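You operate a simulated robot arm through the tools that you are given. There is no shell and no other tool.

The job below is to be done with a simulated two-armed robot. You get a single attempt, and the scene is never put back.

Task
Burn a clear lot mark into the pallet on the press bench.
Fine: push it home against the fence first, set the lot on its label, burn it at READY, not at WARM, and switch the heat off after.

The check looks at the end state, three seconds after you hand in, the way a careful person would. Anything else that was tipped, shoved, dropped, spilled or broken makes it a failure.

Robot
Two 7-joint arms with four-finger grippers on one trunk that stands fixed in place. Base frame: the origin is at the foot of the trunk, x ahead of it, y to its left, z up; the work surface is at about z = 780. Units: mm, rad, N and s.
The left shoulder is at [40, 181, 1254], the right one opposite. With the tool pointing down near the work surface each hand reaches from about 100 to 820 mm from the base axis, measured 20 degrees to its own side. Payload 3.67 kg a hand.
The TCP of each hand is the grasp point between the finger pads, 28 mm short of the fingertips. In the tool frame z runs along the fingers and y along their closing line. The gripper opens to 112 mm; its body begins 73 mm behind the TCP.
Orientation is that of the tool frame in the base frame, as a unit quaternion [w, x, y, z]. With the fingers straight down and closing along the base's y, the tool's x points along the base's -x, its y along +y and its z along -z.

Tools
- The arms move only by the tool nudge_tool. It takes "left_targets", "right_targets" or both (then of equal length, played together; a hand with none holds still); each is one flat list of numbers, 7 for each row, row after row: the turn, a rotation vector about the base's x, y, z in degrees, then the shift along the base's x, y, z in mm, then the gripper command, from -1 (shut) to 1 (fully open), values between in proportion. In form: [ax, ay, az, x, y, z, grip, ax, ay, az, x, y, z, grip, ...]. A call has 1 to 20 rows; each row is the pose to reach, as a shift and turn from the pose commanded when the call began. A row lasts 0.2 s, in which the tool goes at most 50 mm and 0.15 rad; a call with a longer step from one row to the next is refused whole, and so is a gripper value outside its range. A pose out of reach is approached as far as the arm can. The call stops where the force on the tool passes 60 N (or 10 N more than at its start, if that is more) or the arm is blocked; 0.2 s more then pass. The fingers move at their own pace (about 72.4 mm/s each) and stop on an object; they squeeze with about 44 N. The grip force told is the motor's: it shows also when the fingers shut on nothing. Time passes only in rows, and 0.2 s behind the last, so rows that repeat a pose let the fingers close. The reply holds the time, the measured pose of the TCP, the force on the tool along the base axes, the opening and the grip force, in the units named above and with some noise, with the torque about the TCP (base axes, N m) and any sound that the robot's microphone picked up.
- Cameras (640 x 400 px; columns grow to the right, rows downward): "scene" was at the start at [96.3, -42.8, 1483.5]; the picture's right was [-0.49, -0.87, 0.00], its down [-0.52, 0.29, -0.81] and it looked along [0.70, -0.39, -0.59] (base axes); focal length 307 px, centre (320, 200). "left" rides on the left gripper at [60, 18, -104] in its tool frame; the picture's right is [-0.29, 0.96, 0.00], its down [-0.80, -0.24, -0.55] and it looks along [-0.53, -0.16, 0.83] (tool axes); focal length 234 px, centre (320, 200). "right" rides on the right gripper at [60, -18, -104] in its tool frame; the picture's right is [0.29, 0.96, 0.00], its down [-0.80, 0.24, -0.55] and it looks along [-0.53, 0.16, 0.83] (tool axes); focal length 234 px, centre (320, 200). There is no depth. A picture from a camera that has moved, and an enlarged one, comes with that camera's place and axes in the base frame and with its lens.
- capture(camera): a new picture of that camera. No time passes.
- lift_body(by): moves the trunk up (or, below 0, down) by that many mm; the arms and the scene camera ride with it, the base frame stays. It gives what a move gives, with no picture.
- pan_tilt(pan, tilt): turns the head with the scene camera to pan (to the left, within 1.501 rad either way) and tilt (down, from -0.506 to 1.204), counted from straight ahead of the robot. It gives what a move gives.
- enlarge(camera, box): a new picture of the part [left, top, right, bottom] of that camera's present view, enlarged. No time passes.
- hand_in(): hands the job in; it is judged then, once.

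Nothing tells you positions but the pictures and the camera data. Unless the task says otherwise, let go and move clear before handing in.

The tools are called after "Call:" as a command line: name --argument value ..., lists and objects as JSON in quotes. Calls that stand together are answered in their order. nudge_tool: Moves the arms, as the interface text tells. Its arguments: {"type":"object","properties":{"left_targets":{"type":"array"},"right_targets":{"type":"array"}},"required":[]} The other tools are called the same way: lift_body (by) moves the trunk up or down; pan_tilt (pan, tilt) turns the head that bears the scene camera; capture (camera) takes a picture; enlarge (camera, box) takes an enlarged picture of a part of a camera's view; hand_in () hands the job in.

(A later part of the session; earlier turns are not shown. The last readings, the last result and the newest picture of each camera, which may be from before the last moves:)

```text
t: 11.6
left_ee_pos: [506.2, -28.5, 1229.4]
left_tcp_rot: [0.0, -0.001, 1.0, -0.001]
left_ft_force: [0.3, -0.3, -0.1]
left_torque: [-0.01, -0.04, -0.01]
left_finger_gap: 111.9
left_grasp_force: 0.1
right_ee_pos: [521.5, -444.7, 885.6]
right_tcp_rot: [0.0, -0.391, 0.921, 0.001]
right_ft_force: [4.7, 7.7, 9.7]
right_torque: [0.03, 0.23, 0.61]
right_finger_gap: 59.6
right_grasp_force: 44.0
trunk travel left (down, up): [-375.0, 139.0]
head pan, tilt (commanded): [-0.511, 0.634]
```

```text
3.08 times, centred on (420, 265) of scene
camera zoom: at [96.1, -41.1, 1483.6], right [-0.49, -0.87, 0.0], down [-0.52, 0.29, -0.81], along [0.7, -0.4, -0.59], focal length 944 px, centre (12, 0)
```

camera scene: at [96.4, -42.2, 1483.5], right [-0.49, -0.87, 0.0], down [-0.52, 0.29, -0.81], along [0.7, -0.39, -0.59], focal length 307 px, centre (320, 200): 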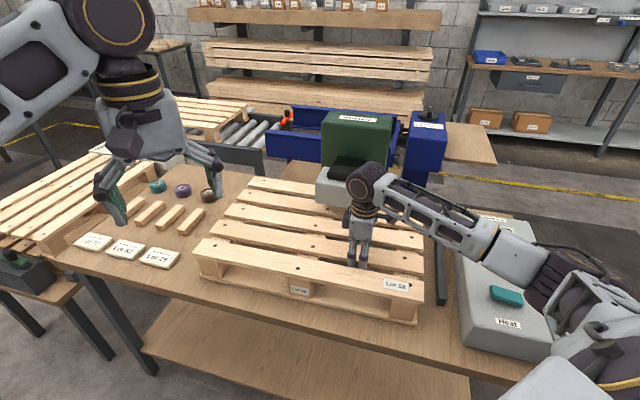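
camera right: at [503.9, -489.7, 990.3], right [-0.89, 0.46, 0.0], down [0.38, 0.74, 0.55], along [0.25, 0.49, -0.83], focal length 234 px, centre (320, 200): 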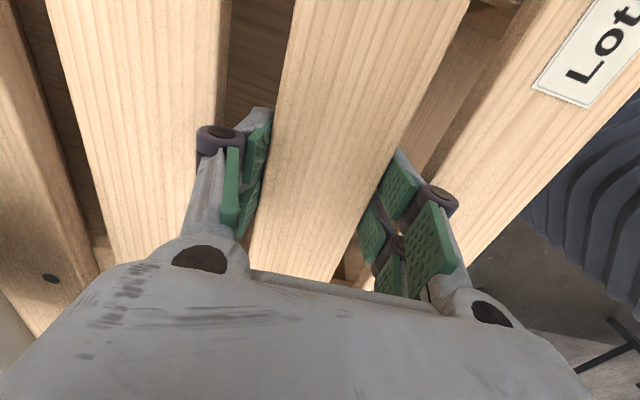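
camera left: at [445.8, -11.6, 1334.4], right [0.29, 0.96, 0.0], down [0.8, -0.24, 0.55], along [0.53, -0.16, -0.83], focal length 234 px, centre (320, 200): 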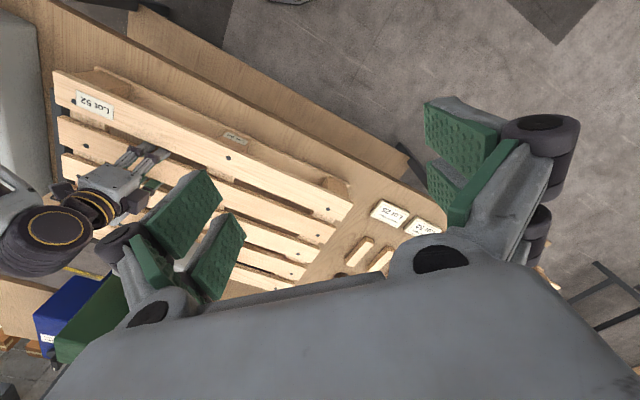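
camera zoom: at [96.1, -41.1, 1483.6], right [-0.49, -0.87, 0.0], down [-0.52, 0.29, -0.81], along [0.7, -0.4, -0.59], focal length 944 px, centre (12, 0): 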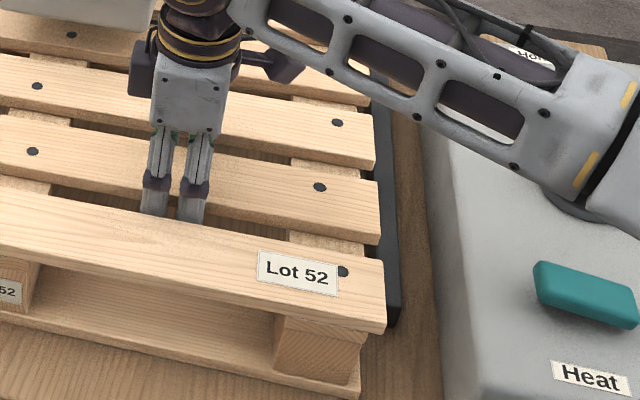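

The pallet is now about 5 mm from the right fence arm. Now I'll push it away from me (+e2) toward the back fence arm in small steps.

Call:
nudge_tool --right_targets '[0, 0, 0, 1.4, -1.4, 0, -0.6, 0, 0, 0, 2.9, -2.8, 0, -0.6, 0, 0, 0, 4.3, -4.2, 0, -0.6, 0, 0, 0, 5.8, -5.6, 0, -0.6, 0, 0, 0, 7.2, -6.9, 0, -0.6]'

Call:
capture --camera "scene"

Call:
enlarge --camera "left" --box '[20, 50, 380, 310]'

```text
t: 12.8
left_ee_pos: [503.7, -25.9, 1229.8]
left_tcp_rot: [0.002, -0.002, 1.0, -0.002]
left_ft_force: [0.1, 0.7, 0.1]
left_torque: [-0.02, 0.03, -0.01]
left_finger_gap: 111.9
left_grasp_force: 0.2
right_ee_pos: [525.0, -446.6, 885.6]
right_tcp_rot: [-0.001, -0.392, 0.92, 0.002]
right_ft_force: [-19.8, 31.6, -0.4]
right_torque: [0.56, 0.3, -2.23]
right_finger_gap: 59.8
right_grasp_force: 44.0
trunk travel left (down, up): [-375.0, 139.0]
head pan, tilt (commanded): [-0.511, 0.634]
```

```text
taken
camera scene: at [93.5, -38.5, 1483.8], right [-0.49, -0.87, 0.0], down [-0.51, 0.29, -0.81], along [0.7, -0.4, -0.59], focal length 307 px, centre (320, 200)
```

scene: 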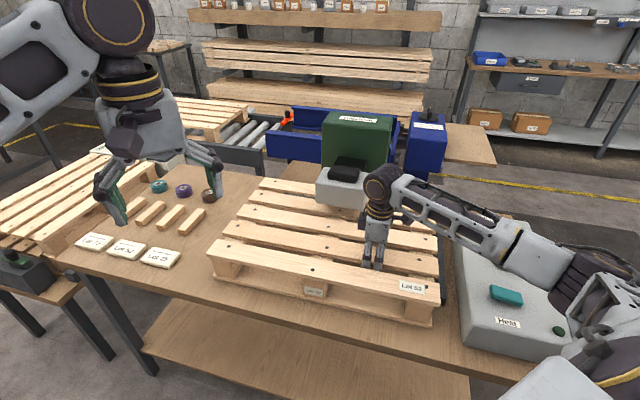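

```text
1.54 times, centred on (200, 180) of left
camera zoom: at [443.2, -8.2, 1335.3], right [0.29, 0.96, 0.0], down [0.8, -0.24, 0.56], along [0.53, -0.16, -0.83], focal length 360 px, centre (505, 231)
```

zoom: 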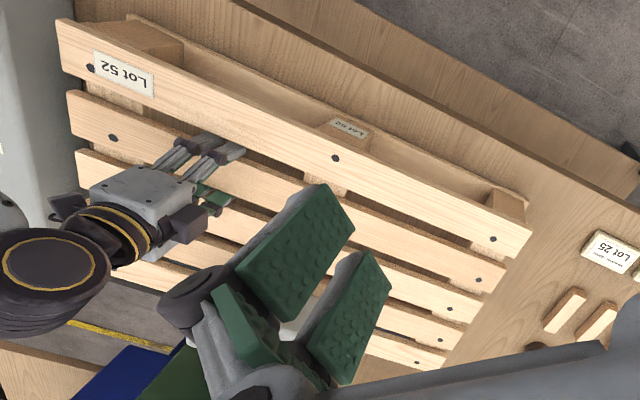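

Call:
enlarge --camera "scene" --box '[230, 160, 350, 250]'

Call:
enlarge --camera "scene" --box '[360, 180, 480, 330]'

Call:
enlarge --camera "left" --box '[0, 40, 160, 150]'

```text
4.44 times, centred on (290, 205) of scene
camera zoom: at [93.5, -38.5, 1483.8], right [-0.49, -0.87, 0.0], down [-0.51, 0.29, -0.81], along [0.7, -0.4, -0.59], focal length 1364 px, centre (453, 178)
```

zoom: 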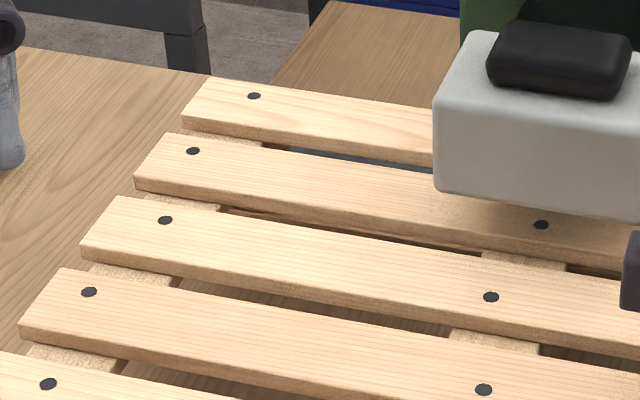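

```text
2.67 times, centred on (420, 255) of scene
camera zoom: at [93.5, -38.5, 1483.8], right [-0.49, -0.87, 0.0], down [-0.51, 0.29, -0.81], along [0.7, -0.4, -0.59], focal length 818 px, centre (53, 53)
```

zoom: 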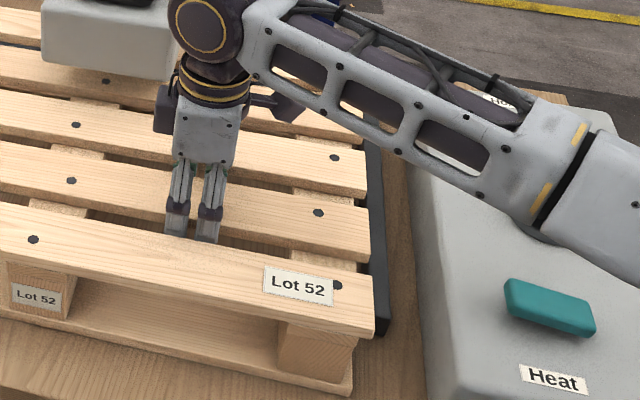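

```text
3.64 times, centred on (80, 95) of left
camera zoom: at [443.2, -8.2, 1335.3], right [0.29, 0.96, 0.0], down [0.8, -0.24, 0.56], along [0.53, -0.16, -0.83], focal length 852 px, centre (1193, 582)
```

zoom: 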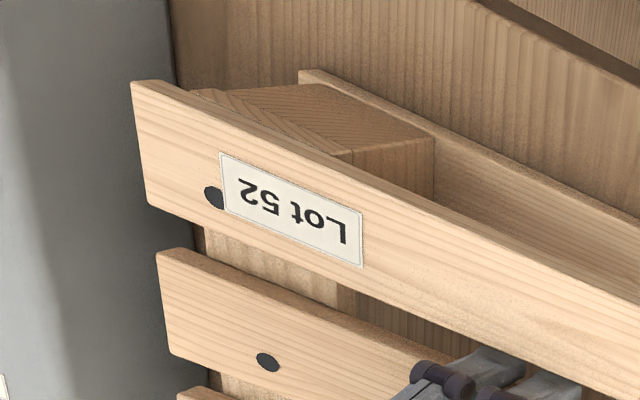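

The pallet touched the back fence (about 36 N), with a small yaw torque. I'll loosen the grip slightly so it can swing flush against the back fence while the fingers push.

Call:
nudge_tool --right_targets '[0, 0, 0, 0, 0, 0, 0.2, 0, 0, 0, 0, 0, 0, 0.2, 0, 0, 0, 0.7, -0.7, 0, 0.2, 0, 0, 0, 1.4, -1.4, 0, 0.2, 0, 0, 0, 2.2, -2.1, 0, 0.2, 0, 0, 0, 2.9, -2.8, 0, 0.2]'

Call:
capture --camera "scene"

Call:
capture --camera "right"

```text
t: 14.2
left_ee_pos: [505.9, -27.5, 1229.7]
left_tcp_rot: [0.001, 0.0, 1.0, 0.0]
left_ft_force: [1.2, 0.0, -0.1]
left_torque: [0.02, 0.01, 0.03]
left_finger_gap: 111.9
left_grasp_force: 0.1
right_ee_pos: [530.6, -451.4, 887.5]
right_tcp_rot: [0.001, -0.392, 0.92, 0.001]
right_ft_force: [-16.3, 27.3, -0.8]
right_torque: [0.53, 0.08, -0.99]
right_finger_gap: 70.9
right_grasp_force: 15.4
trunk travel left (down, up): [-375.0, 139.0]
head pan, tilt (commanded): [-0.511, 0.634]
```

```text
taken
camera scene: at [94.4, -39.2, 1483.8], right [-0.49, -0.87, 0.0], down [-0.52, 0.29, -0.81], along [0.7, -0.4, -0.59], focal length 307 px, centre (320, 200)
```

scene: 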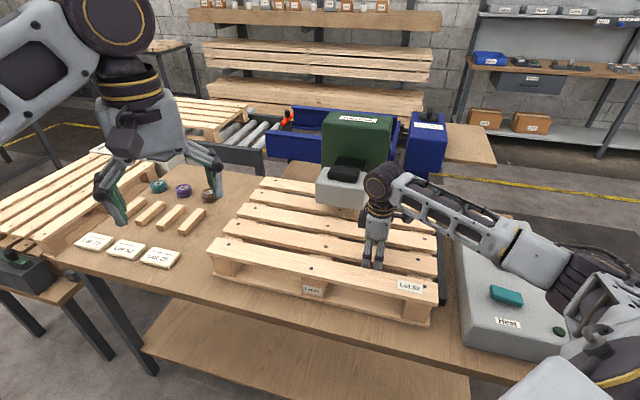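

```text
taken
camera right: at [503.6, -506.3, 991.5], right [-0.89, 0.46, 0.0], down [0.38, 0.74, 0.55], along [0.25, 0.49, -0.83], focal length 234 px, centre (320, 200)
```

right: 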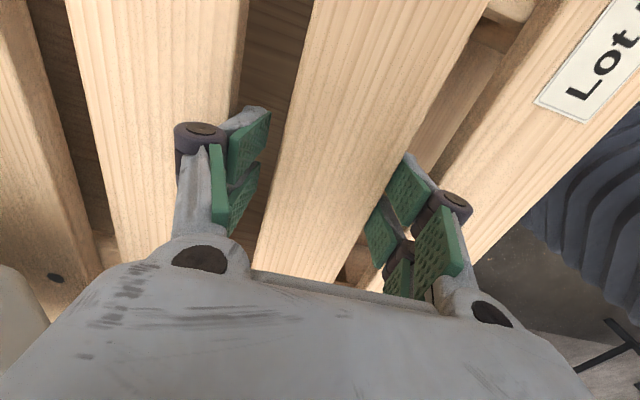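

Call:
nudge_tool --right_targets '[0, 0, 0, 0, 0, 0, -0.3, 0, 0, 0, 0, 0, 0, -0.6, 0, 0, 0, 0, 0, 0, -0.6, 0, 0, 0, -1.4, -1.4, 0, -0.6, 0, 0, 0, -2.8, -2.9, 0, -0.6, 0, 0, 0, -4.2, -4.3, 0, -0.6, 0, 0, 0, -5.6, -5.8, 0, -0.6, 0, 0, 0, -6.9, -7.2, 0, -0.6]'

Call:
enlarge --camera "scene" --box '[360, 180, 480, 330]'

```text
t: 15.7
left_ee_pos: [504.5, -30.8, 1230.5]
left_tcp_rot: [0.001, 0.001, 1.0, -0.001]
left_ft_force: [0.3, 0.1, 0.1]
left_torque: [0.06, 0.01, -0.02]
left_finger_gap: 112.1
left_grasp_force: 0.0
right_ee_pos: [525.6, -449.5, 889.1]
right_tcp_rot: [0.005, -0.394, 0.919, 0.012]
right_ft_force: [-9.4, 31.4, 20.6]
right_torque: [-0.04, 1.29, -2.47]
right_finger_gap: 60.6
right_grasp_force: 44.2
trunk travel left (down, up): [-375.0, 139.0]
head pan, tilt (commanded): [-0.511, 0.634]
stopped in row 7 (right hand): the force on the tool passed its limit at 60 N (the readings are from after the stop); the commanded pose is now the measured one
```

```text
2.67 times, centred on (420, 255) of scene
camera zoom: at [94.4, -41.4, 1484.0], right [-0.49, -0.87, 0.0], down [-0.51, 0.29, -0.81], along [0.7, -0.4, -0.59], focal length 818 px, centre (53, 53)
```

zoom: 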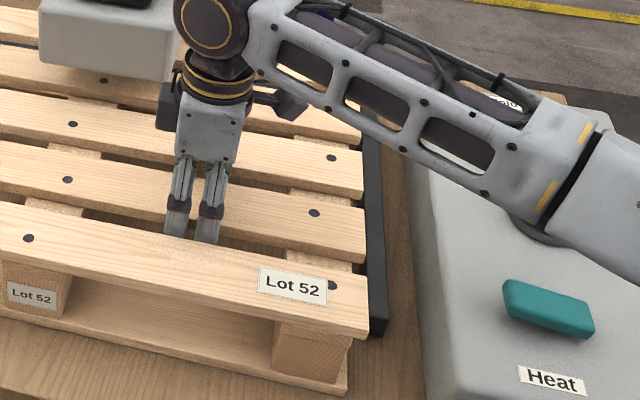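

The back fence preload raised the drag force, so I'll relax the back pressure a little, square up the tool, and then continue to the right.

Call:
nudge_tool --right_targets '[-0.7, 0, 0, -0.7, 0.7, -1, -0.6, -1.5, 0, -0.25, -1.4, 1.4, -2.5, -0.6, -1.5, 0, -0.25, -1.4, 1.4, -2.5, -0.6]'

```text
t: 16.5
left_ee_pos: [503.4, -26.5, 1230.5]
left_tcp_rot: [0.0, 0.0, 1.0, -0.002]
left_ft_force: [0.4, 0.2, -0.1]
left_torque: [0.01, 0.02, 0.01]
left_finger_gap: 112.1
left_grasp_force: 0.1
right_ee_pos: [526.0, -446.8, 887.2]
right_tcp_rot: [0.001, -0.39, 0.921, -0.006]
right_ft_force: [-0.2, 22.3, 33.4]
right_torque: [0.65, 0.24, -1.92]
right_finger_gap: 60.1
right_grasp_force: 43.8
trunk travel left (down, up): [-375.0, 139.0]
head pan, tilt (commanded): [-0.511, 0.634]
```

Call:
nudge_tool --right_targets '[0, 0, 0, -0.4, 0.4, 1.5, -0.6, 0, 0, 0, -0.7, 0.7, 2.5, -0.6, 0, 0, 0, -0.7, 0.7, 2.5, -0.6]'

```text
t: 17.3
left_ee_pos: [505.9, -26.5, 1228.6]
left_tcp_rot: [0.0, 0.0, 1.0, -0.001]
left_ft_force: [0.0, -0.1, 0.3]
left_torque: [0.02, 0.02, -0.02]
left_finger_gap: 112.0
left_grasp_force: 0.1
right_ee_pos: [523.5, -449.3, 886.9]
right_tcp_rot: [-0.003, -0.391, 0.92, -0.005]
right_ft_force: [7.1, 19.0, 23.0]
right_torque: [0.59, -0.17, -1.64]
right_finger_gap: 59.7
right_grasp_force: 44.1
trunk travel left (down, up): [-375.0, 139.0]
head pan, tilt (commanded): [-0.511, 0.634]
```

Call:
nudge_tool --right_targets '[0, 0, 0, -0.7, -0.7, 1, -0.6, 0, 0, 0, -1.4, -1.4, 2, -0.6, 0, 0, 0, -2.1, -2.2, 2.5, -0.6, 0, 0, 0, -2.8, -2.9, 2.5, -0.6]'

Call:
enlarge --camera "scene" --box '[360, 180, 480, 330]'

```text
t: 18.3
left_ee_pos: [505.1, -28.2, 1229.9]
left_tcp_rot: [0.0, 0.0, 1.0, -0.001]
left_ft_force: [0.4, 0.7, 0.6]
left_torque: [-0.02, 0.03, 0.01]
left_finger_gap: 112.1
left_grasp_force: 0.1
right_ee_pos: [520.2, -451.4, 885.7]
right_tcp_rot: [-0.005, -0.392, 0.92, -0.002]
right_ft_force: [-9.1, 24.1, 0.2]
right_torque: [0.61, 0.24, -0.61]
right_finger_gap: 59.6
right_grasp_force: 44.0
trunk travel left (down, up): [-375.0, 139.0]
head pan, tilt (commanded): [-0.511, 0.634]
```

```text
2.67 times, centred on (420, 255) of scene
camera zoom: at [95.5, -39.8, 1483.5], right [-0.49, -0.87, 0.0], down [-0.52, 0.29, -0.81], along [0.7, -0.4, -0.59], focal length 818 px, centre (53, 53)
```

zoom: 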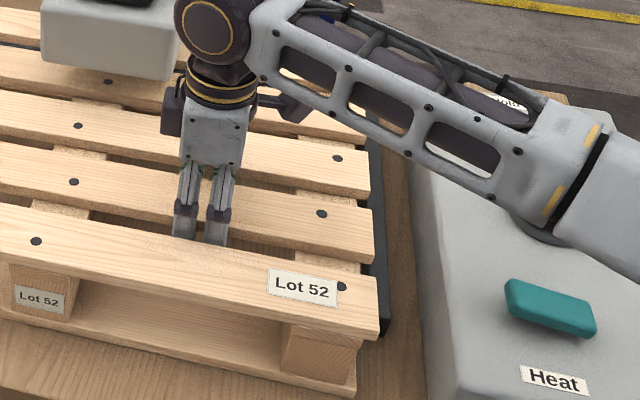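

Call:
nudge_tool --right_targets '[0, 0, 0, -1, -0.4, 0, -0.6, 0, 0, 0, -2, -1.5, 0, -0.6, 0, 0, 0, -3, -2.6, 0, -0.6, 0, 0, 0, -4, -3.6, 0, -0.6]'

Call:
enlarge --camera "scene" --box '[360, 180, 480, 330]'

```text
t: 19.3
left_ee_pos: [504.0, -28.0, 1230.0]
left_tcp_rot: [0.0, 0.0, 1.0, -0.001]
left_ft_force: [-0.2, 0.2, 0.2]
left_torque: [0.02, 0.03, -0.02]
left_finger_gap: 112.0
left_grasp_force: 0.0
right_ee_pos: [518.4, -454.1, 888.9]
right_tcp_rot: [-0.002, -0.393, 0.92, -0.003]
right_ft_force: [-9.4, 32.0, 0.0]
right_torque: [-0.02, 0.96, -0.01]
right_finger_gap: 59.4
right_grasp_force: 43.7
trunk travel left (down, up): [-375.0, 139.0]
head pan, tilt (commanded): [-0.511, 0.634]
```

```text
2.67 times, centred on (420, 255) of scene
camera zoom: at [95.5, -38.6, 1483.7], right [-0.49, -0.87, 0.0], down [-0.52, 0.29, -0.81], along [0.7, -0.4, -0.59], focal length 818 px, centre (53, 53)
```

zoom: 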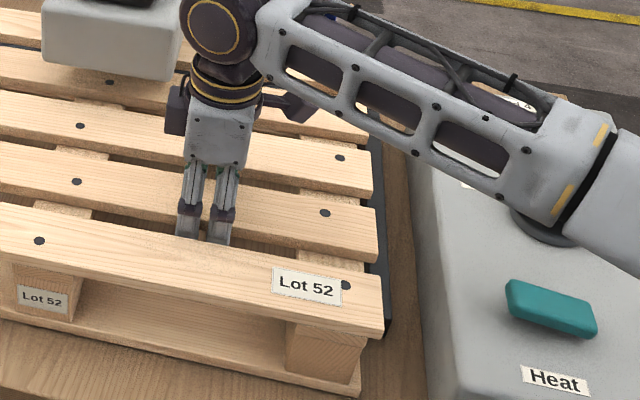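

Call:
nudge_tool --right_targets '[0, 0, 0, -1.5, 0, 0, -0.6, 0, 0, 0, -3, -0.6, 0, -0.6, 0, 0, 0, -4.5, -1.6, 0, -0.6, 0, 0, 0, -6, -2.8, 0, -0.6]'

Call:
enlarge --camera "scene" --box '[360, 180, 480, 330]'

```text
t: 20.3
left_ee_pos: [505.7, -28.2, 1229.5]
left_tcp_rot: [0.0, 0.0, 1.0, -0.001]
left_ft_force: [0.3, 1.4, -0.2]
left_torque: [-0.02, -0.03, -0.04]
left_finger_gap: 111.9
left_grasp_force: 0.1
right_ee_pos: [510.7, -460.0, 889.8]
right_tcp_rot: [-0.002, -0.391, 0.92, -0.005]
right_ft_force: [-6.7, 21.9, -0.4]
right_torque: [0.66, -0.6, -0.03]
right_finger_gap: 59.3
right_grasp_force: 44.0
trunk travel left (down, up): [-375.0, 139.0]
head pan, tilt (commanded): [-0.511, 0.634]
```

```text
2.67 times, centred on (420, 255) of scene
camera zoom: at [95.6, -40.3, 1483.7], right [-0.49, -0.87, 0.0], down [-0.52, 0.29, -0.81], along [0.7, -0.4, -0.59], focal length 818 px, centre (53, 53)
```

zoom: 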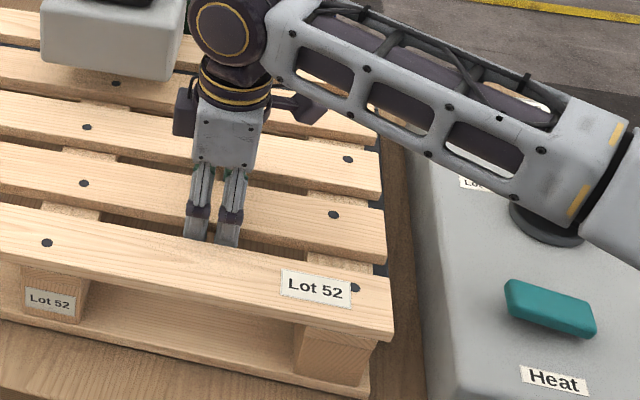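

My axis estimate was about 1° off, because the fence lies at -45°. I'll ease off the back fence, turn the grip 1° clockwise and keep moving right parallel to the fence.

Call:
nudge_tool --right_targets '[0, 0, -0.5, -1.5, 1.5, 0, -0.6, 0, 0, -1, -2.5, 2.5, 0, -0.6, 0, 0, -1, -4, 1, 0, -0.6, 0, 0, -1, -5.5, -0.5, 0, -0.6, 0, 0, -1, -5.5, -0.5, 0, -0.6]'

Call:
enlarge --camera "scene" --box '[360, 180, 480, 330]'

```text
t: 21.5
left_ee_pos: [507.0, -30.6, 1227.7]
left_tcp_rot: [-0.001, 0.0, 1.0, -0.001]
left_ft_force: [0.1, 0.3, 0.4]
left_torque: [0.03, -0.03, 0.01]
left_finger_gap: 111.6
left_grasp_force: 0.0
right_ee_pos: [508.2, -460.4, 886.3]
right_tcp_rot: [-0.002, -0.383, 0.924, -0.004]
right_ft_force: [11.5, 1.5, -0.3]
right_torque: [-0.33, -0.29, 2.62]
right_finger_gap: 60.1
right_grasp_force: 43.5
trunk travel left (down, up): [-375.0, 139.0]
head pan, tilt (commanded): [-0.511, 0.634]
```

```text
2.67 times, centred on (420, 255) of scene
camera zoom: at [98.8, -43.0, 1483.4], right [-0.49, -0.87, 0.0], down [-0.52, 0.29, -0.81], along [0.7, -0.39, -0.59], focal length 818 px, centre (53, 53)
```

zoom: 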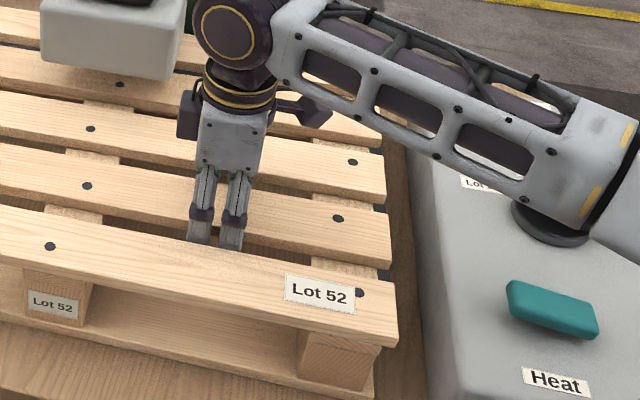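

Call:
nudge_tool --right_targets '[0, 0, 0, -0.7, -0.7, 0, -0.6, 0, 0, 0, -1.4, -1.4, 0, -0.6, 0, 0, 0, -2.1, -2.1, 0, -0.6, 0, 0, 0, -2.8, -2.8, 0, -0.6, 0, 0, 0, -3.5, -3.5, 0, -0.6]'

```text
t: 22.7
left_ee_pos: [506.6, -28.9, 1228.1]
left_tcp_rot: [-0.001, 0.0, 1.0, -0.001]
left_ft_force: [-0.1, -1.2, 0.3]
left_torque: [0.01, 0.04, 0.01]
left_finger_gap: 112.1
left_grasp_force: 0.1
right_ee_pos: [503.8, -462.0, 887.7]
right_tcp_rot: [-0.003, -0.385, 0.923, -0.002]
right_ft_force: [10.2, 16.2, 0.2]
right_torque: [1.18, -0.75, 2.76]
right_finger_gap: 60.0
right_grasp_force: 44.4
trunk travel left (down, up): [-375.0, 139.0]
head pan, tilt (commanded): [-0.511, 0.634]
```

Call:
nudge_tool --right_targets '[0, 0, 0, -0.7, -0.7, 0, -0.6, 0, 0, 0, -1.4, -1.4, 0, -0.6, 0, 0, 0, -2.1, -2.1, 0, -0.6, 0, 0, 0, -2.8, -2.8, 0, -0.6, 0, 0, 0, -3.5, -3.5, 0, -0.6, 0, 0, 0, -3.5, -3.5, 0, -0.6]'

Call:
enlarge --camera "scene" --box '[360, 180, 480, 330]'

Call:
capture --camera "right"

```text
t: 24.1
left_ee_pos: [505.9, -27.8, 1229.1]
left_tcp_rot: [-0.001, 0.0, 1.0, -0.001]
left_ft_force: [-0.1, 0.5, -0.5]
left_torque: [0.0, -0.01, 0.0]
left_finger_gap: 112.1
left_grasp_force: 0.1
right_ee_pos: [499.3, -464.2, 887.0]
right_tcp_rot: [-0.004, -0.385, 0.923, -0.002]
right_ft_force: [3.7, 31.8, 0.0]
right_torque: [0.26, 0.26, 2.48]
right_finger_gap: 61.2
right_grasp_force: 44.0
trunk travel left (down, up): [-375.0, 139.0]
head pan, tilt (commanded): [-0.511, 0.634]
```

```text
2.67 times, centred on (420, 255) of scene
camera zoom: at [97.7, -39.1, 1483.5], right [-0.49, -0.87, 0.0], down [-0.52, 0.29, -0.81], along [0.7, -0.4, -0.59], focal length 818 px, centre (53, 53)
```

zoom: 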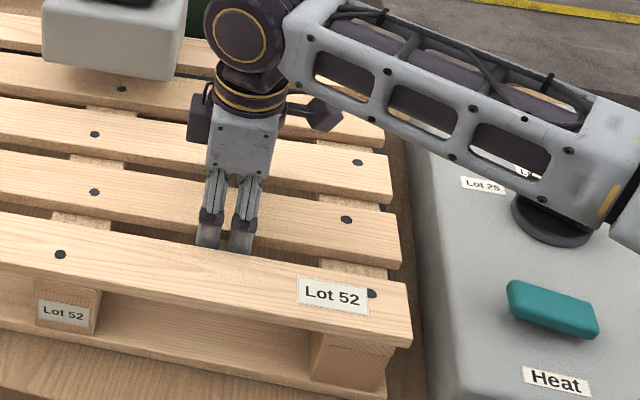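

```text
taken
camera right: at [472.5, -518.7, 992.3], right [-0.88, 0.47, 0.0], down [0.39, 0.74, 0.55], along [0.26, 0.48, -0.84], focal length 234 px, centre (320, 200)
```

right: 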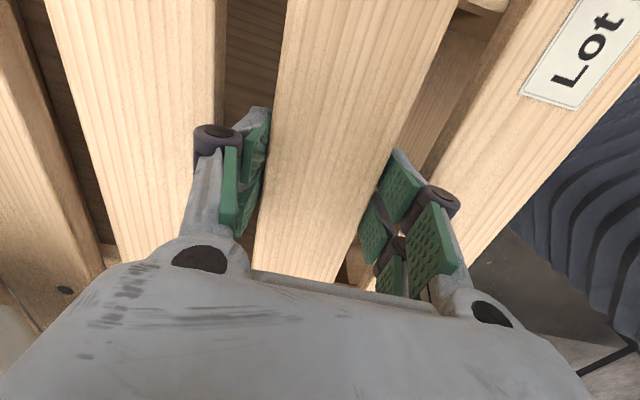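

The near side has swung in toward the fence. I'll relax the preload, let go, and lift the hand to inspect both fence contacts from above.

Call:
nudge_tool --right_targets '[0, 0, 0, 0, 1.8, 0, -0.6, 0, 0, 0, 0, 3.6, 0, -0.6, 0, 0, 0, 0, 3.6, 0, 0.22, 0, 0, 0, 0, 3.6, 0, 0.22]'

Call:
capture --camera "right"

```text
t: 25.1
left_ee_pos: [507.5, -30.0, 1229.2]
left_tcp_rot: [0.0, -0.001, 1.0, 0.0]
left_ft_force: [-0.6, 0.2, 1.0]
left_torque: [-0.02, 0.06, -0.01]
left_finger_gap: 111.9
left_grasp_force: 0.0
right_ee_pos: [501.2, -465.4, 889.3]
right_tcp_rot: [-0.003, -0.383, 0.924, -0.004]
right_ft_force: [-0.2, -0.1, -0.9]
right_torque: [-0.03, -0.01, 0.0]
right_finger_gap: 68.2
right_grasp_force: 0.0
trunk travel left (down, up): [-375.0, 139.0]
head pan, tilt (commanded): [-0.511, 0.634]
```

```text
taken
camera right: at [473.3, -518.4, 993.4], right [-0.88, 0.47, 0.0], down [0.39, 0.74, 0.55], along [0.26, 0.48, -0.84], focal length 234 px, centre (320, 200)
```

right: 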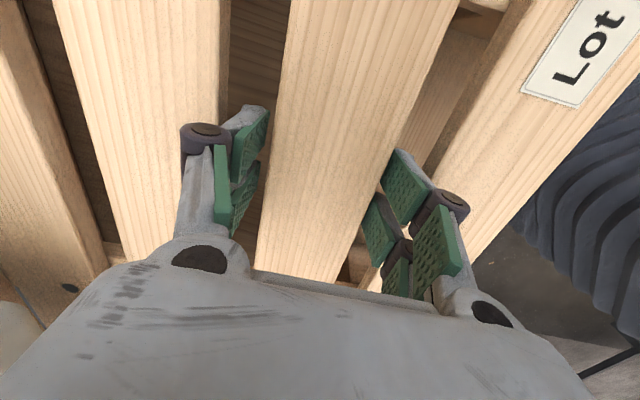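

Call:
nudge_tool --right_targets '[0, 0, 0, 0, 0, 20, 0.22, 0, 0, 0, 0, 0, 45, 0.22, 0, 0, 0, 0, 0, 90, 0.22, 0, 0, -5, -5, -8, 135, 0.22, 0, 0, -12, -15, -20, 180, 0.22, 0, 0, -19, -25, -35, 225, 0.22, 0, 0, -26, -40, -50, 265, 0.22, 0, 0, -33, -60, -70, 305, 0.22, 0, 0, -40, -80, -90, 340, 0.22, 0, 0, -45, -100, -110, 370, 0.22, 0, 0, -45, -100, -110, 370, 0.22]'

Call:
capture --camera "right"

Call:
capture --camera "scene"

Call:
capture --camera "left"

```text
t: 27.5
left_ee_pos: [506.6, -30.9, 1228.2]
left_tcp_rot: [-0.001, 0.0, 1.0, 0.0]
left_ft_force: [0.7, 0.0, 0.0]
left_torque: [0.01, 0.02, -0.01]
left_finger_gap: 112.2
left_grasp_force: 0.1
right_ee_pos: [398.2, -571.4, 1257.9]
right_tcp_rot: [-0.004, 0.0, 1.0, -0.002]
right_ft_force: [0.3, 0.4, -0.7]
right_torque: [0.04, 0.01, 0.01]
right_finger_gap: 68.2
right_grasp_force: 0.0
trunk travel left (down, up): [-375.0, 139.0]
head pan, tilt (commanded): [-0.511, 0.634]
```

```text
taken
camera right: at [340.3, -589.8, 1362.2], right [-0.29, 0.96, 0.0], down [0.8, 0.24, 0.55], along [0.52, 0.16, -0.84], focal length 234 px, centre (320, 200)
```

right: 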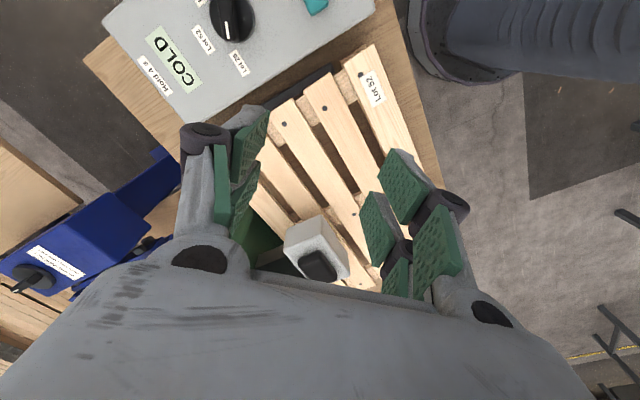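

```text
taken
camera scene: at [97.2, -43.1, 1483.4], right [-0.49, -0.87, 0.0], down [-0.52, 0.29, -0.81], along [0.7, -0.39, -0.59], focal length 307 px, centre (320, 200)
```

scene: 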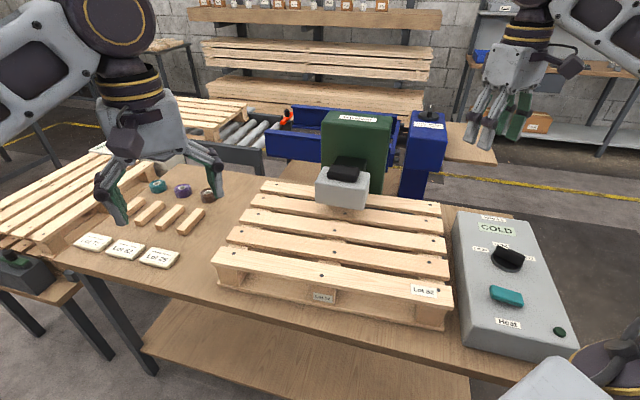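

```text
taken
camera left: at [446.5, -13.0, 1334.1], right [0.29, 0.96, 0.0], down [0.8, -0.24, 0.55], along [0.53, -0.16, -0.83], focal length 234 px, centre (320, 200)
```

left: 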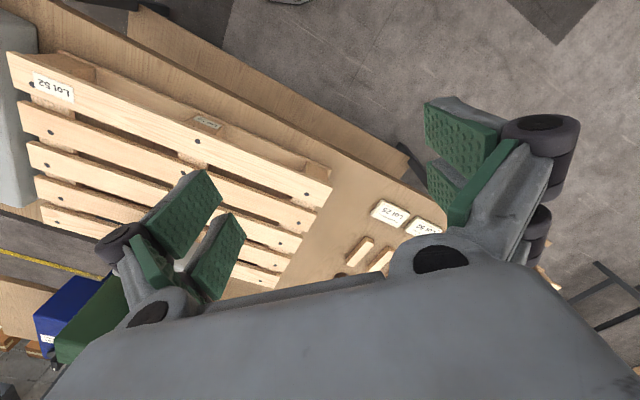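

Call:
enlarge --camera "scene" --box '[400, 190, 480, 340]'

Call:
enlarge --camera "right" --box '[200, 40, 400, 200]'

Call:
enlarge --camera "scene" --box '[230, 170, 460, 340]'

Call:
enlarge --camera "left" --box '[0, 40, 200, 240]'

```text
2.67 times, centred on (440, 265) of scene
camera zoom: at [97.2, -43.1, 1483.4], right [-0.49, -0.87, 0.0], down [-0.52, 0.29, -0.81], along [0.7, -0.39, -0.59], focal length 818 px, centre (0, 27)
```

zoom: 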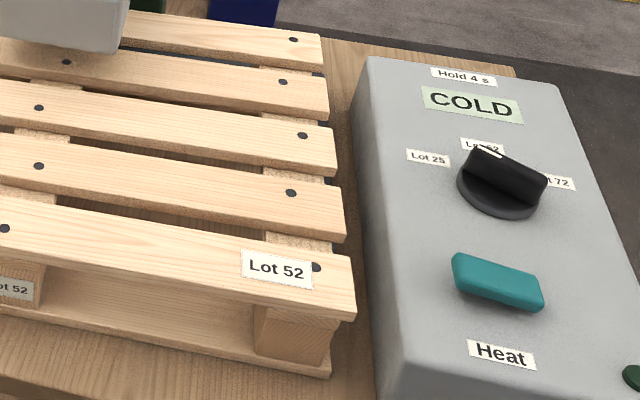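

```text
2.50 times, centred on (300, 120) of right
camera zoom: at [340.3, -589.8, 1362.2], right [-0.29, 0.96, 0.0], down [0.8, 0.24, 0.55], along [0.52, 0.16, -0.84], focal length 585 px, centre (370, 400)
```

zoom: 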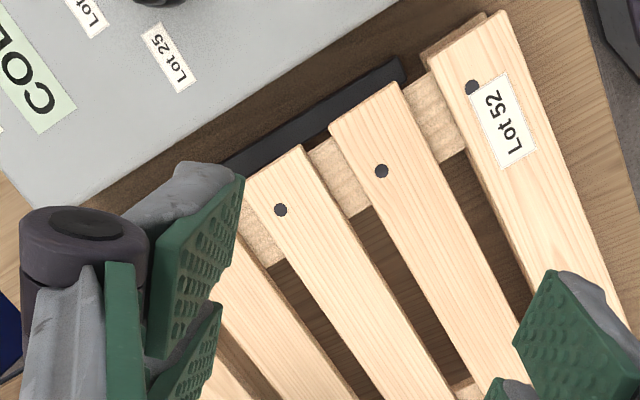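

```text
2.35 times, centred on (345, 255) of scene
camera zoom: at [97.2, -43.1, 1483.4], right [-0.49, -0.87, 0.0], down [-0.52, 0.29, -0.81], along [0.7, -0.39, -0.59], focal length 722 px, centre (261, 71)
```

zoom: 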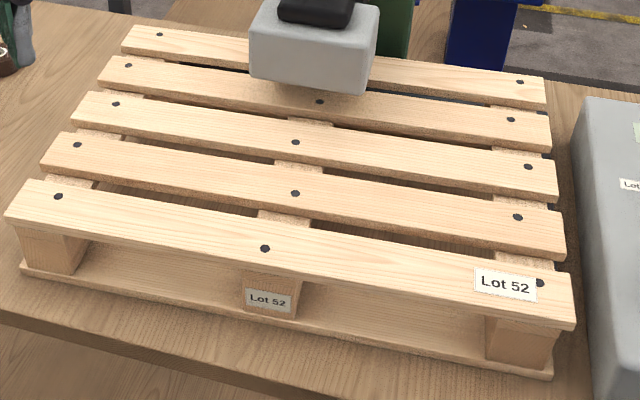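

```text
2.00 times, centred on (100, 140) of left
camera zoom: at [446.5, -13.0, 1334.1], right [0.29, 0.96, 0.0], down [0.8, -0.24, 0.55], along [0.53, -0.16, -0.83], focal length 468 px, centre (760, 320)
```

zoom: 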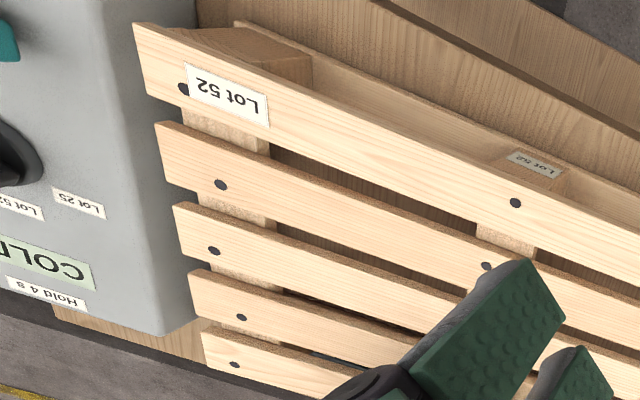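

To judge the alignment properly I'll tilt the right hand so its camera looks straight down over the fence corner and the pallet's right end.

Call:
nudge_tool --right_targets '[-1.9, 6.5, 0, 15, 2, -15, 0.22, -3.9, 12.9, 0, 30, 4, -30, 0.22, -5.8, 19.4, 0, 45, 6, -45, 0.22, -7.8, 25.8, 0, 60, 8, -60, 0.22, -9.7, 32.3, 0, 77, 10, -78, 0.22, -9.7, 32.3, 0, 77, 10, -78, 0.22]'

Call:
capture --camera "right"

```text
t: 28.9
left_ee_pos: [510.2, -33.4, 1228.0]
left_tcp_rot: [-0.002, -0.001, 1.0, 0.001]
left_ft_force: [0.3, -0.6, -0.6]
left_torque: [0.04, 0.07, 0.01]
left_finger_gap: 112.2
left_grasp_force: 0.1
right_ee_pos: [479.1, -566.3, 1176.6]
right_tcp_rot: [-0.284, -0.001, 0.955, -0.085]
right_ft_force: [1.5, -1.2, 0.0]
right_torque: [0.03, 0.06, -0.02]
right_finger_gap: 68.1
right_grasp_force: 0.1
trunk travel left (down, up): [-375.0, 139.0]
head pan, tilt (commanded): [-0.511, 0.634]
```

```text
taken
camera right: at [488.6, -563.6, 1298.4], right [-0.29, 0.96, 0.0], down [0.96, 0.29, -0.01], along [-0.01, 0.0, -1.0], focal length 234 px, centre (320, 200)
```

right: 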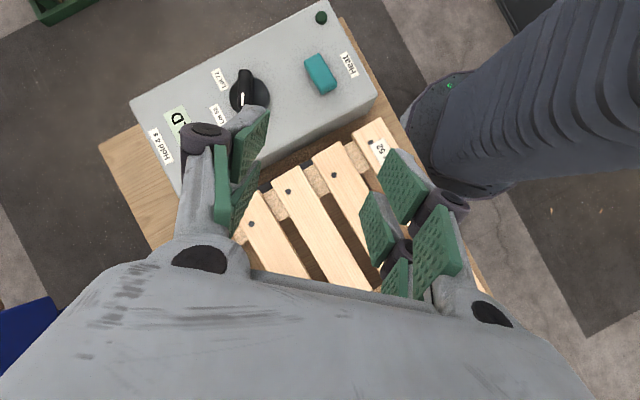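

Call:
enlarge --camera "right" --box '[220, 110, 400, 260]'

Call:
enlarge --camera "right" --box '[120, 0, 380, 200]'

```text
2.67 times, centred on (310, 185) of right
camera zoom: at [488.6, -563.6, 1298.4], right [-0.29, 0.96, 0.0], down [0.96, 0.29, -0.01], along [-0.01, 0.0, -1.0], focal length 624 px, centre (347, 240)
```

zoom: 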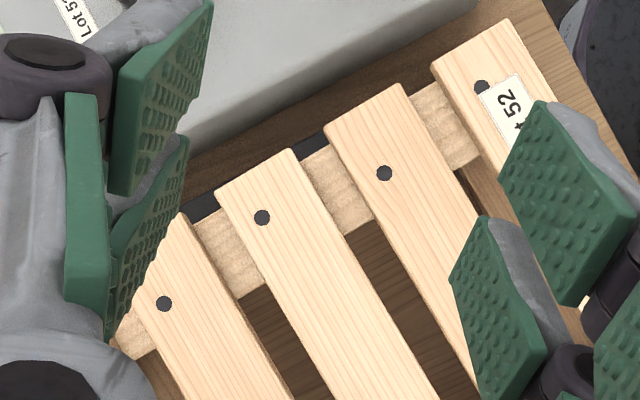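

```text
2.00 times, centred on (250, 100) of right
camera zoom: at [488.6, -563.6, 1298.4], right [-0.29, 0.96, 0.0], down [0.96, 0.29, -0.01], along [-0.01, 0.0, -1.0], focal length 468 px, centre (460, 400)
```

zoom: 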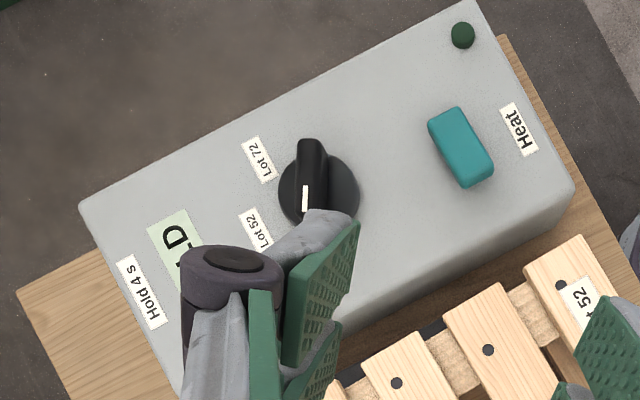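

The straight-down view shows the pallet is about 1.7° counter-clockwise to the fence and box, so it needs squaring against the back fence. I'll bring the left hand, closed, in front of the near slat, left of centre, to push it back.

Call:
nudge_tool --left_targets '[0, 0, -7, 9, -15, -20, 0.5, 0, 0, -14, 18, -30, -50, 0, 0, 0, -21, 27, -45, -85, -0.5, 0, 0, -28, 36, -60, -120, -1, 0, 0, -35, 45, -75, -155, -1, 0, 0, -40, 54, -90, -190, -1, 0, 0, -45, 62, -106, -220, -1, 0, 0, -45, 70, -121, -245, -1, 0, 0, -45, 70, -121, -245, -1]'

Call:
capture --camera "left"

Call:
capture --camera "scene"

```text
t: 30.9
left_ee_pos: [579.1, -150.3, 983.6]
left_tcp_rot: [0.0, 0.382, 0.924, -0.001]
left_ft_force: [-0.4, 0.8, -0.2]
left_torque: [-0.02, 0.0, 0.01]
left_finger_gap: 0.0
left_grasp_force: 35.7
right_ee_pos: [476.3, -563.9, 1179.9]
right_tcp_rot: [-0.281, -0.002, 0.956, -0.087]
right_ft_force: [0.5, 1.0, -1.4]
right_torque: [-0.02, -0.03, 0.01]
right_finger_gap: 68.5
right_grasp_force: 0.0
trunk travel left (down, up): [-375.0, 139.0]
head pan, tilt (commanded): [-0.511, 0.634]
```

```text
taken
camera left: at [549.0, -95.5, 1089.0], right [0.88, 0.47, 0.0], down [0.39, -0.73, 0.55], along [0.26, -0.49, -0.83], focal length 234 px, centre (320, 200)
```

left: 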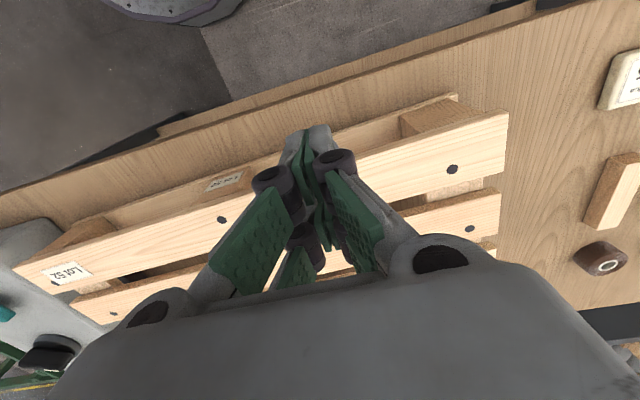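

```text
taken
camera scene: at [96.0, -42.3, 1483.6], right [-0.49, -0.87, 0.0], down [-0.52, 0.29, -0.81], along [0.7, -0.39, -0.59], focal length 307 px, centre (320, 200)
```

scene: 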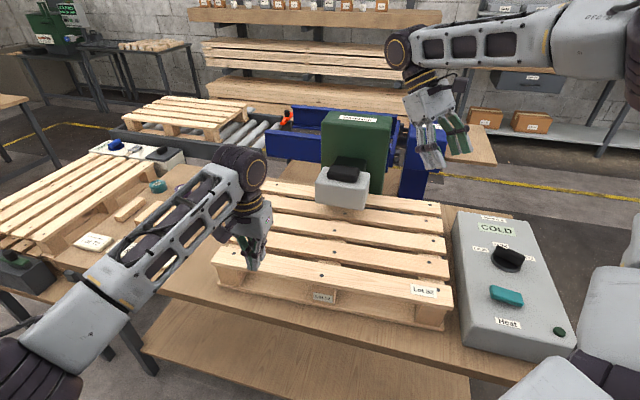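

Call:
nudge_tool --left_targets '[0, 0, 0, -3.5, 3.5, -30, -1, 0, 0, 0, -7.1, 7.1, -65, -1, 0, 0, 0, -7.1, 7.1, -95, -1, 0, 0, 0, -7.1, 7.1, -107, -1, 0, 0, 0, -7.1, 7.1, -107, -1]'

Call:
capture --camera "left"

Call:
enlarge --camera "scene" --box '[190, 130, 350, 310]'

```text
t: 32.1
left_ee_pos: [570.5, -144.7, 878.4]
left_tcp_rot: [-0.001, 0.382, 0.924, 0.0]
left_ft_force: [-0.3, -0.1, -0.2]
left_torque: [-0.01, -0.01, 0.02]
left_finger_gap: 0.0
left_grasp_force: 35.7
right_ee_pos: [478.2, -563.0, 1180.1]
right_tcp_rot: [-0.282, -0.002, 0.956, -0.086]
right_ft_force: [-0.4, -0.3, -0.3]
right_torque: [-0.01, -0.03, -0.02]
right_finger_gap: 68.1
right_grasp_force: 0.1
trunk travel left (down, up): [-375.0, 139.0]
head pan, tilt (commanded): [-0.511, 0.634]
```

```text
taken
camera left: at [539.7, -89.9, 982.9], right [0.88, 0.47, 0.0], down [0.39, -0.73, 0.55], along [0.26, -0.49, -0.83], focal length 234 px, centre (320, 200)
```

left: 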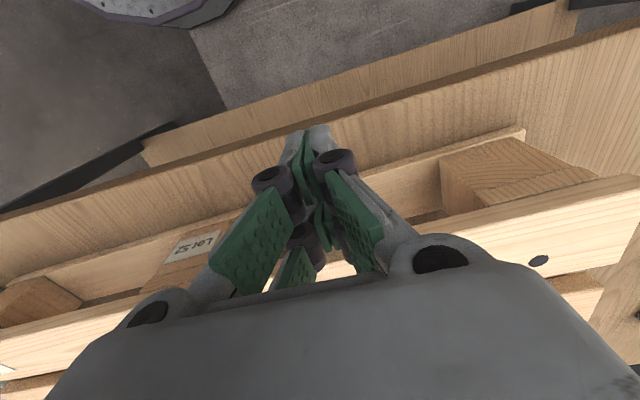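

```text
2.22 times, centred on (270, 220) of scene
camera zoom: at [96.3, -42.8, 1483.6], right [-0.49, -0.87, 0.0], down [-0.52, 0.29, -0.81], along [0.7, -0.39, -0.59], focal length 682 px, centre (431, 156)
```

zoom: 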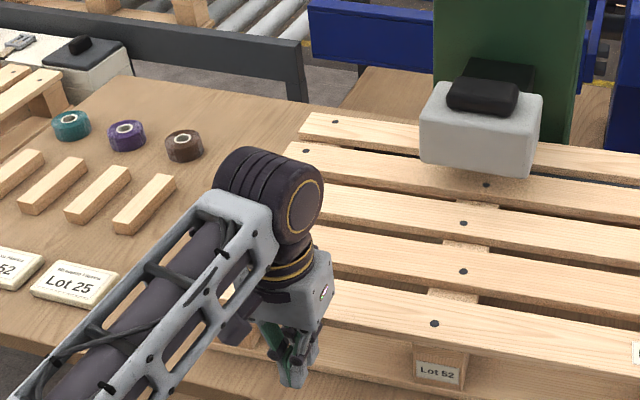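

Call:
nudge_tool --left_targets '[0, 0, 0, 3.5, -3.5, 0, -1, 0, 0, 0, 7.1, -7.1, 0, -1, 0, 0, 0, 10.6, -10.6, 0, -1, 0, 0, 0, 14.1, -14.1, 0, -1, 0, 0, 0, 17, -17, 0, -1, 0, 0, 0, 19.8, -19.8, 0, -1]'

Call:
capture --camera "left"

Call:
enlarge --camera "right" --box '[220, 110, 400, 260]'

```text
t: 33.5
left_ee_pos: [588.9, -164.0, 877.5]
left_tcp_rot: [0.001, 0.381, 0.925, 0.0]
left_ft_force: [-4.3, 5.6, 1.8]
left_torque: [0.09, -0.01, 0.08]
left_finger_gap: 0.0
left_grasp_force: 35.6
right_ee_pos: [476.2, -562.2, 1180.2]
right_tcp_rot: [-0.281, -0.001, 0.956, -0.087]
right_ft_force: [0.8, 0.5, -0.7]
right_torque: [-0.03, -0.01, -0.02]
right_finger_gap: 68.3
right_grasp_force: 0.0
trunk travel left (down, up): [-375.0, 139.0]
head pan, tilt (commanded): [-0.511, 0.634]
```

```text
taken
camera left: at [558.4, -108.1, 982.7], right [0.88, 0.47, 0.0], down [0.4, -0.73, 0.55], along [0.26, -0.49, -0.83], focal length 234 px, centre (320, 200)
```

left: 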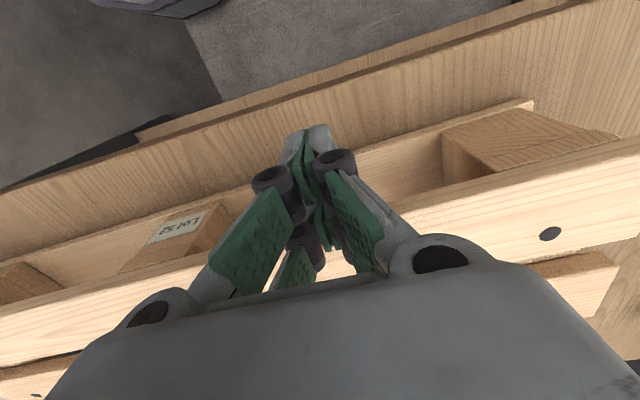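

```text
2.67 times, centred on (310, 185) of right
camera zoom: at [484.5, -560.1, 1302.2], right [-0.29, 0.96, 0.0], down [0.96, 0.29, -0.01], along [-0.01, 0.0, -1.0], focal length 624 px, centre (347, 240)
```

zoom: 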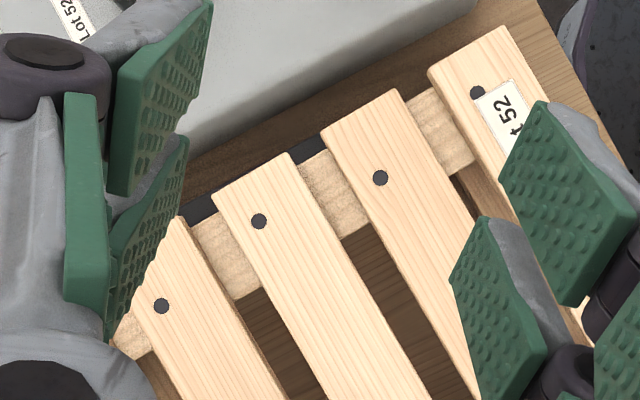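

Call:
nudge_tool --left_targets '[0, 0, 0, 2.1, -2.1, 0, -1, 0, 0, 0, 4.2, -4.2, 0, -1, 0, 0, 0, 6.4, -6.4, 0, -1, 0, 0, 0, 8.5, -8.5, 0, -1]'

Call:
enlarge --camera "right" --box '[220, 110, 400, 260]'

```text
t: 34.5
left_ee_pos: [596.1, -173.6, 876.7]
left_tcp_rot: [-0.001, 0.382, 0.924, 0.001]
left_ft_force: [-3.3, 8.2, 0.8]
left_torque: [0.18, 0.02, 0.13]
left_finger_gap: 0.0
left_grasp_force: 35.7
right_ee_pos: [477.0, -563.0, 1181.3]
right_tcp_rot: [-0.282, -0.001, 0.956, -0.086]
right_ft_force: [0.7, -0.5, 0.3]
right_torque: [-0.01, -0.01, 0.0]
right_finger_gap: 68.2
right_grasp_force: 0.1
trunk travel left (down, up): [-375.0, 139.0]
head pan, tilt (commanded): [-0.511, 0.634]
```

```text
2.67 times, centred on (310, 185) of right
camera zoom: at [484.4, -560.4, 1302.2], right [-0.29, 0.96, 0.0], down [0.96, 0.29, -0.01], along [-0.01, 0.0, -1.0], focal length 624 px, centre (347, 240)
```

zoom: 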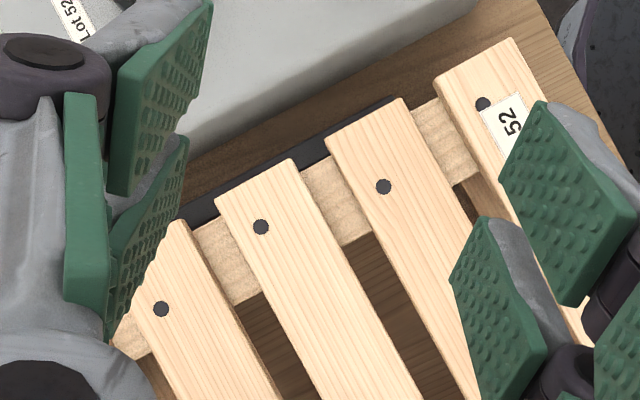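

Call:
nudge_tool --left_targets '[0, 0, 0, 1.4, -1.4, 0, -1, 0, 0, 0, 2.8, -2.8, 0, -1, 0, 0, 0, 4.2, -4.2, 0, -1, 0, 0, 0, 5.6, -5.6, 0, -1]'

Call:
enlarge --camera "right" --box '[220, 110, 400, 260]'

```text
t: 35.5
left_ee_pos: [600.6, -176.4, 878.0]
left_tcp_rot: [-0.001, 0.383, 0.924, 0.002]
left_ft_force: [-20.5, 12.4, 2.8]
left_torque: [0.09, -0.34, -0.2]
left_finger_gap: 6.3
left_grasp_force: 35.4
right_ee_pos: [475.2, -563.3, 1181.0]
right_tcp_rot: [-0.281, -0.001, 0.956, -0.086]
right_ft_force: [0.2, -0.1, 0.0]
right_torque: [0.02, -0.02, -0.01]
right_finger_gap: 68.3
right_grasp_force: 0.0
trunk travel left (down, up): [-375.0, 139.0]
head pan, tilt (commanded): [-0.511, 0.634]
```

```text
2.67 times, centred on (310, 185) of right
camera zoom: at [482.0, -560.2, 1303.1], right [-0.29, 0.96, 0.0], down [0.96, 0.29, -0.01], along [-0.01, -0.01, -1.0], focal length 624 px, centre (347, 240)
```

zoom: 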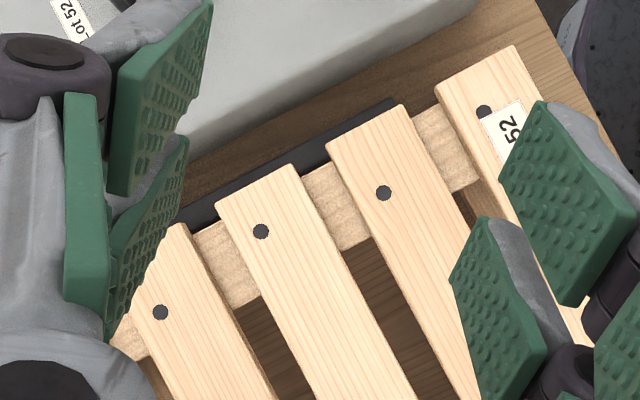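

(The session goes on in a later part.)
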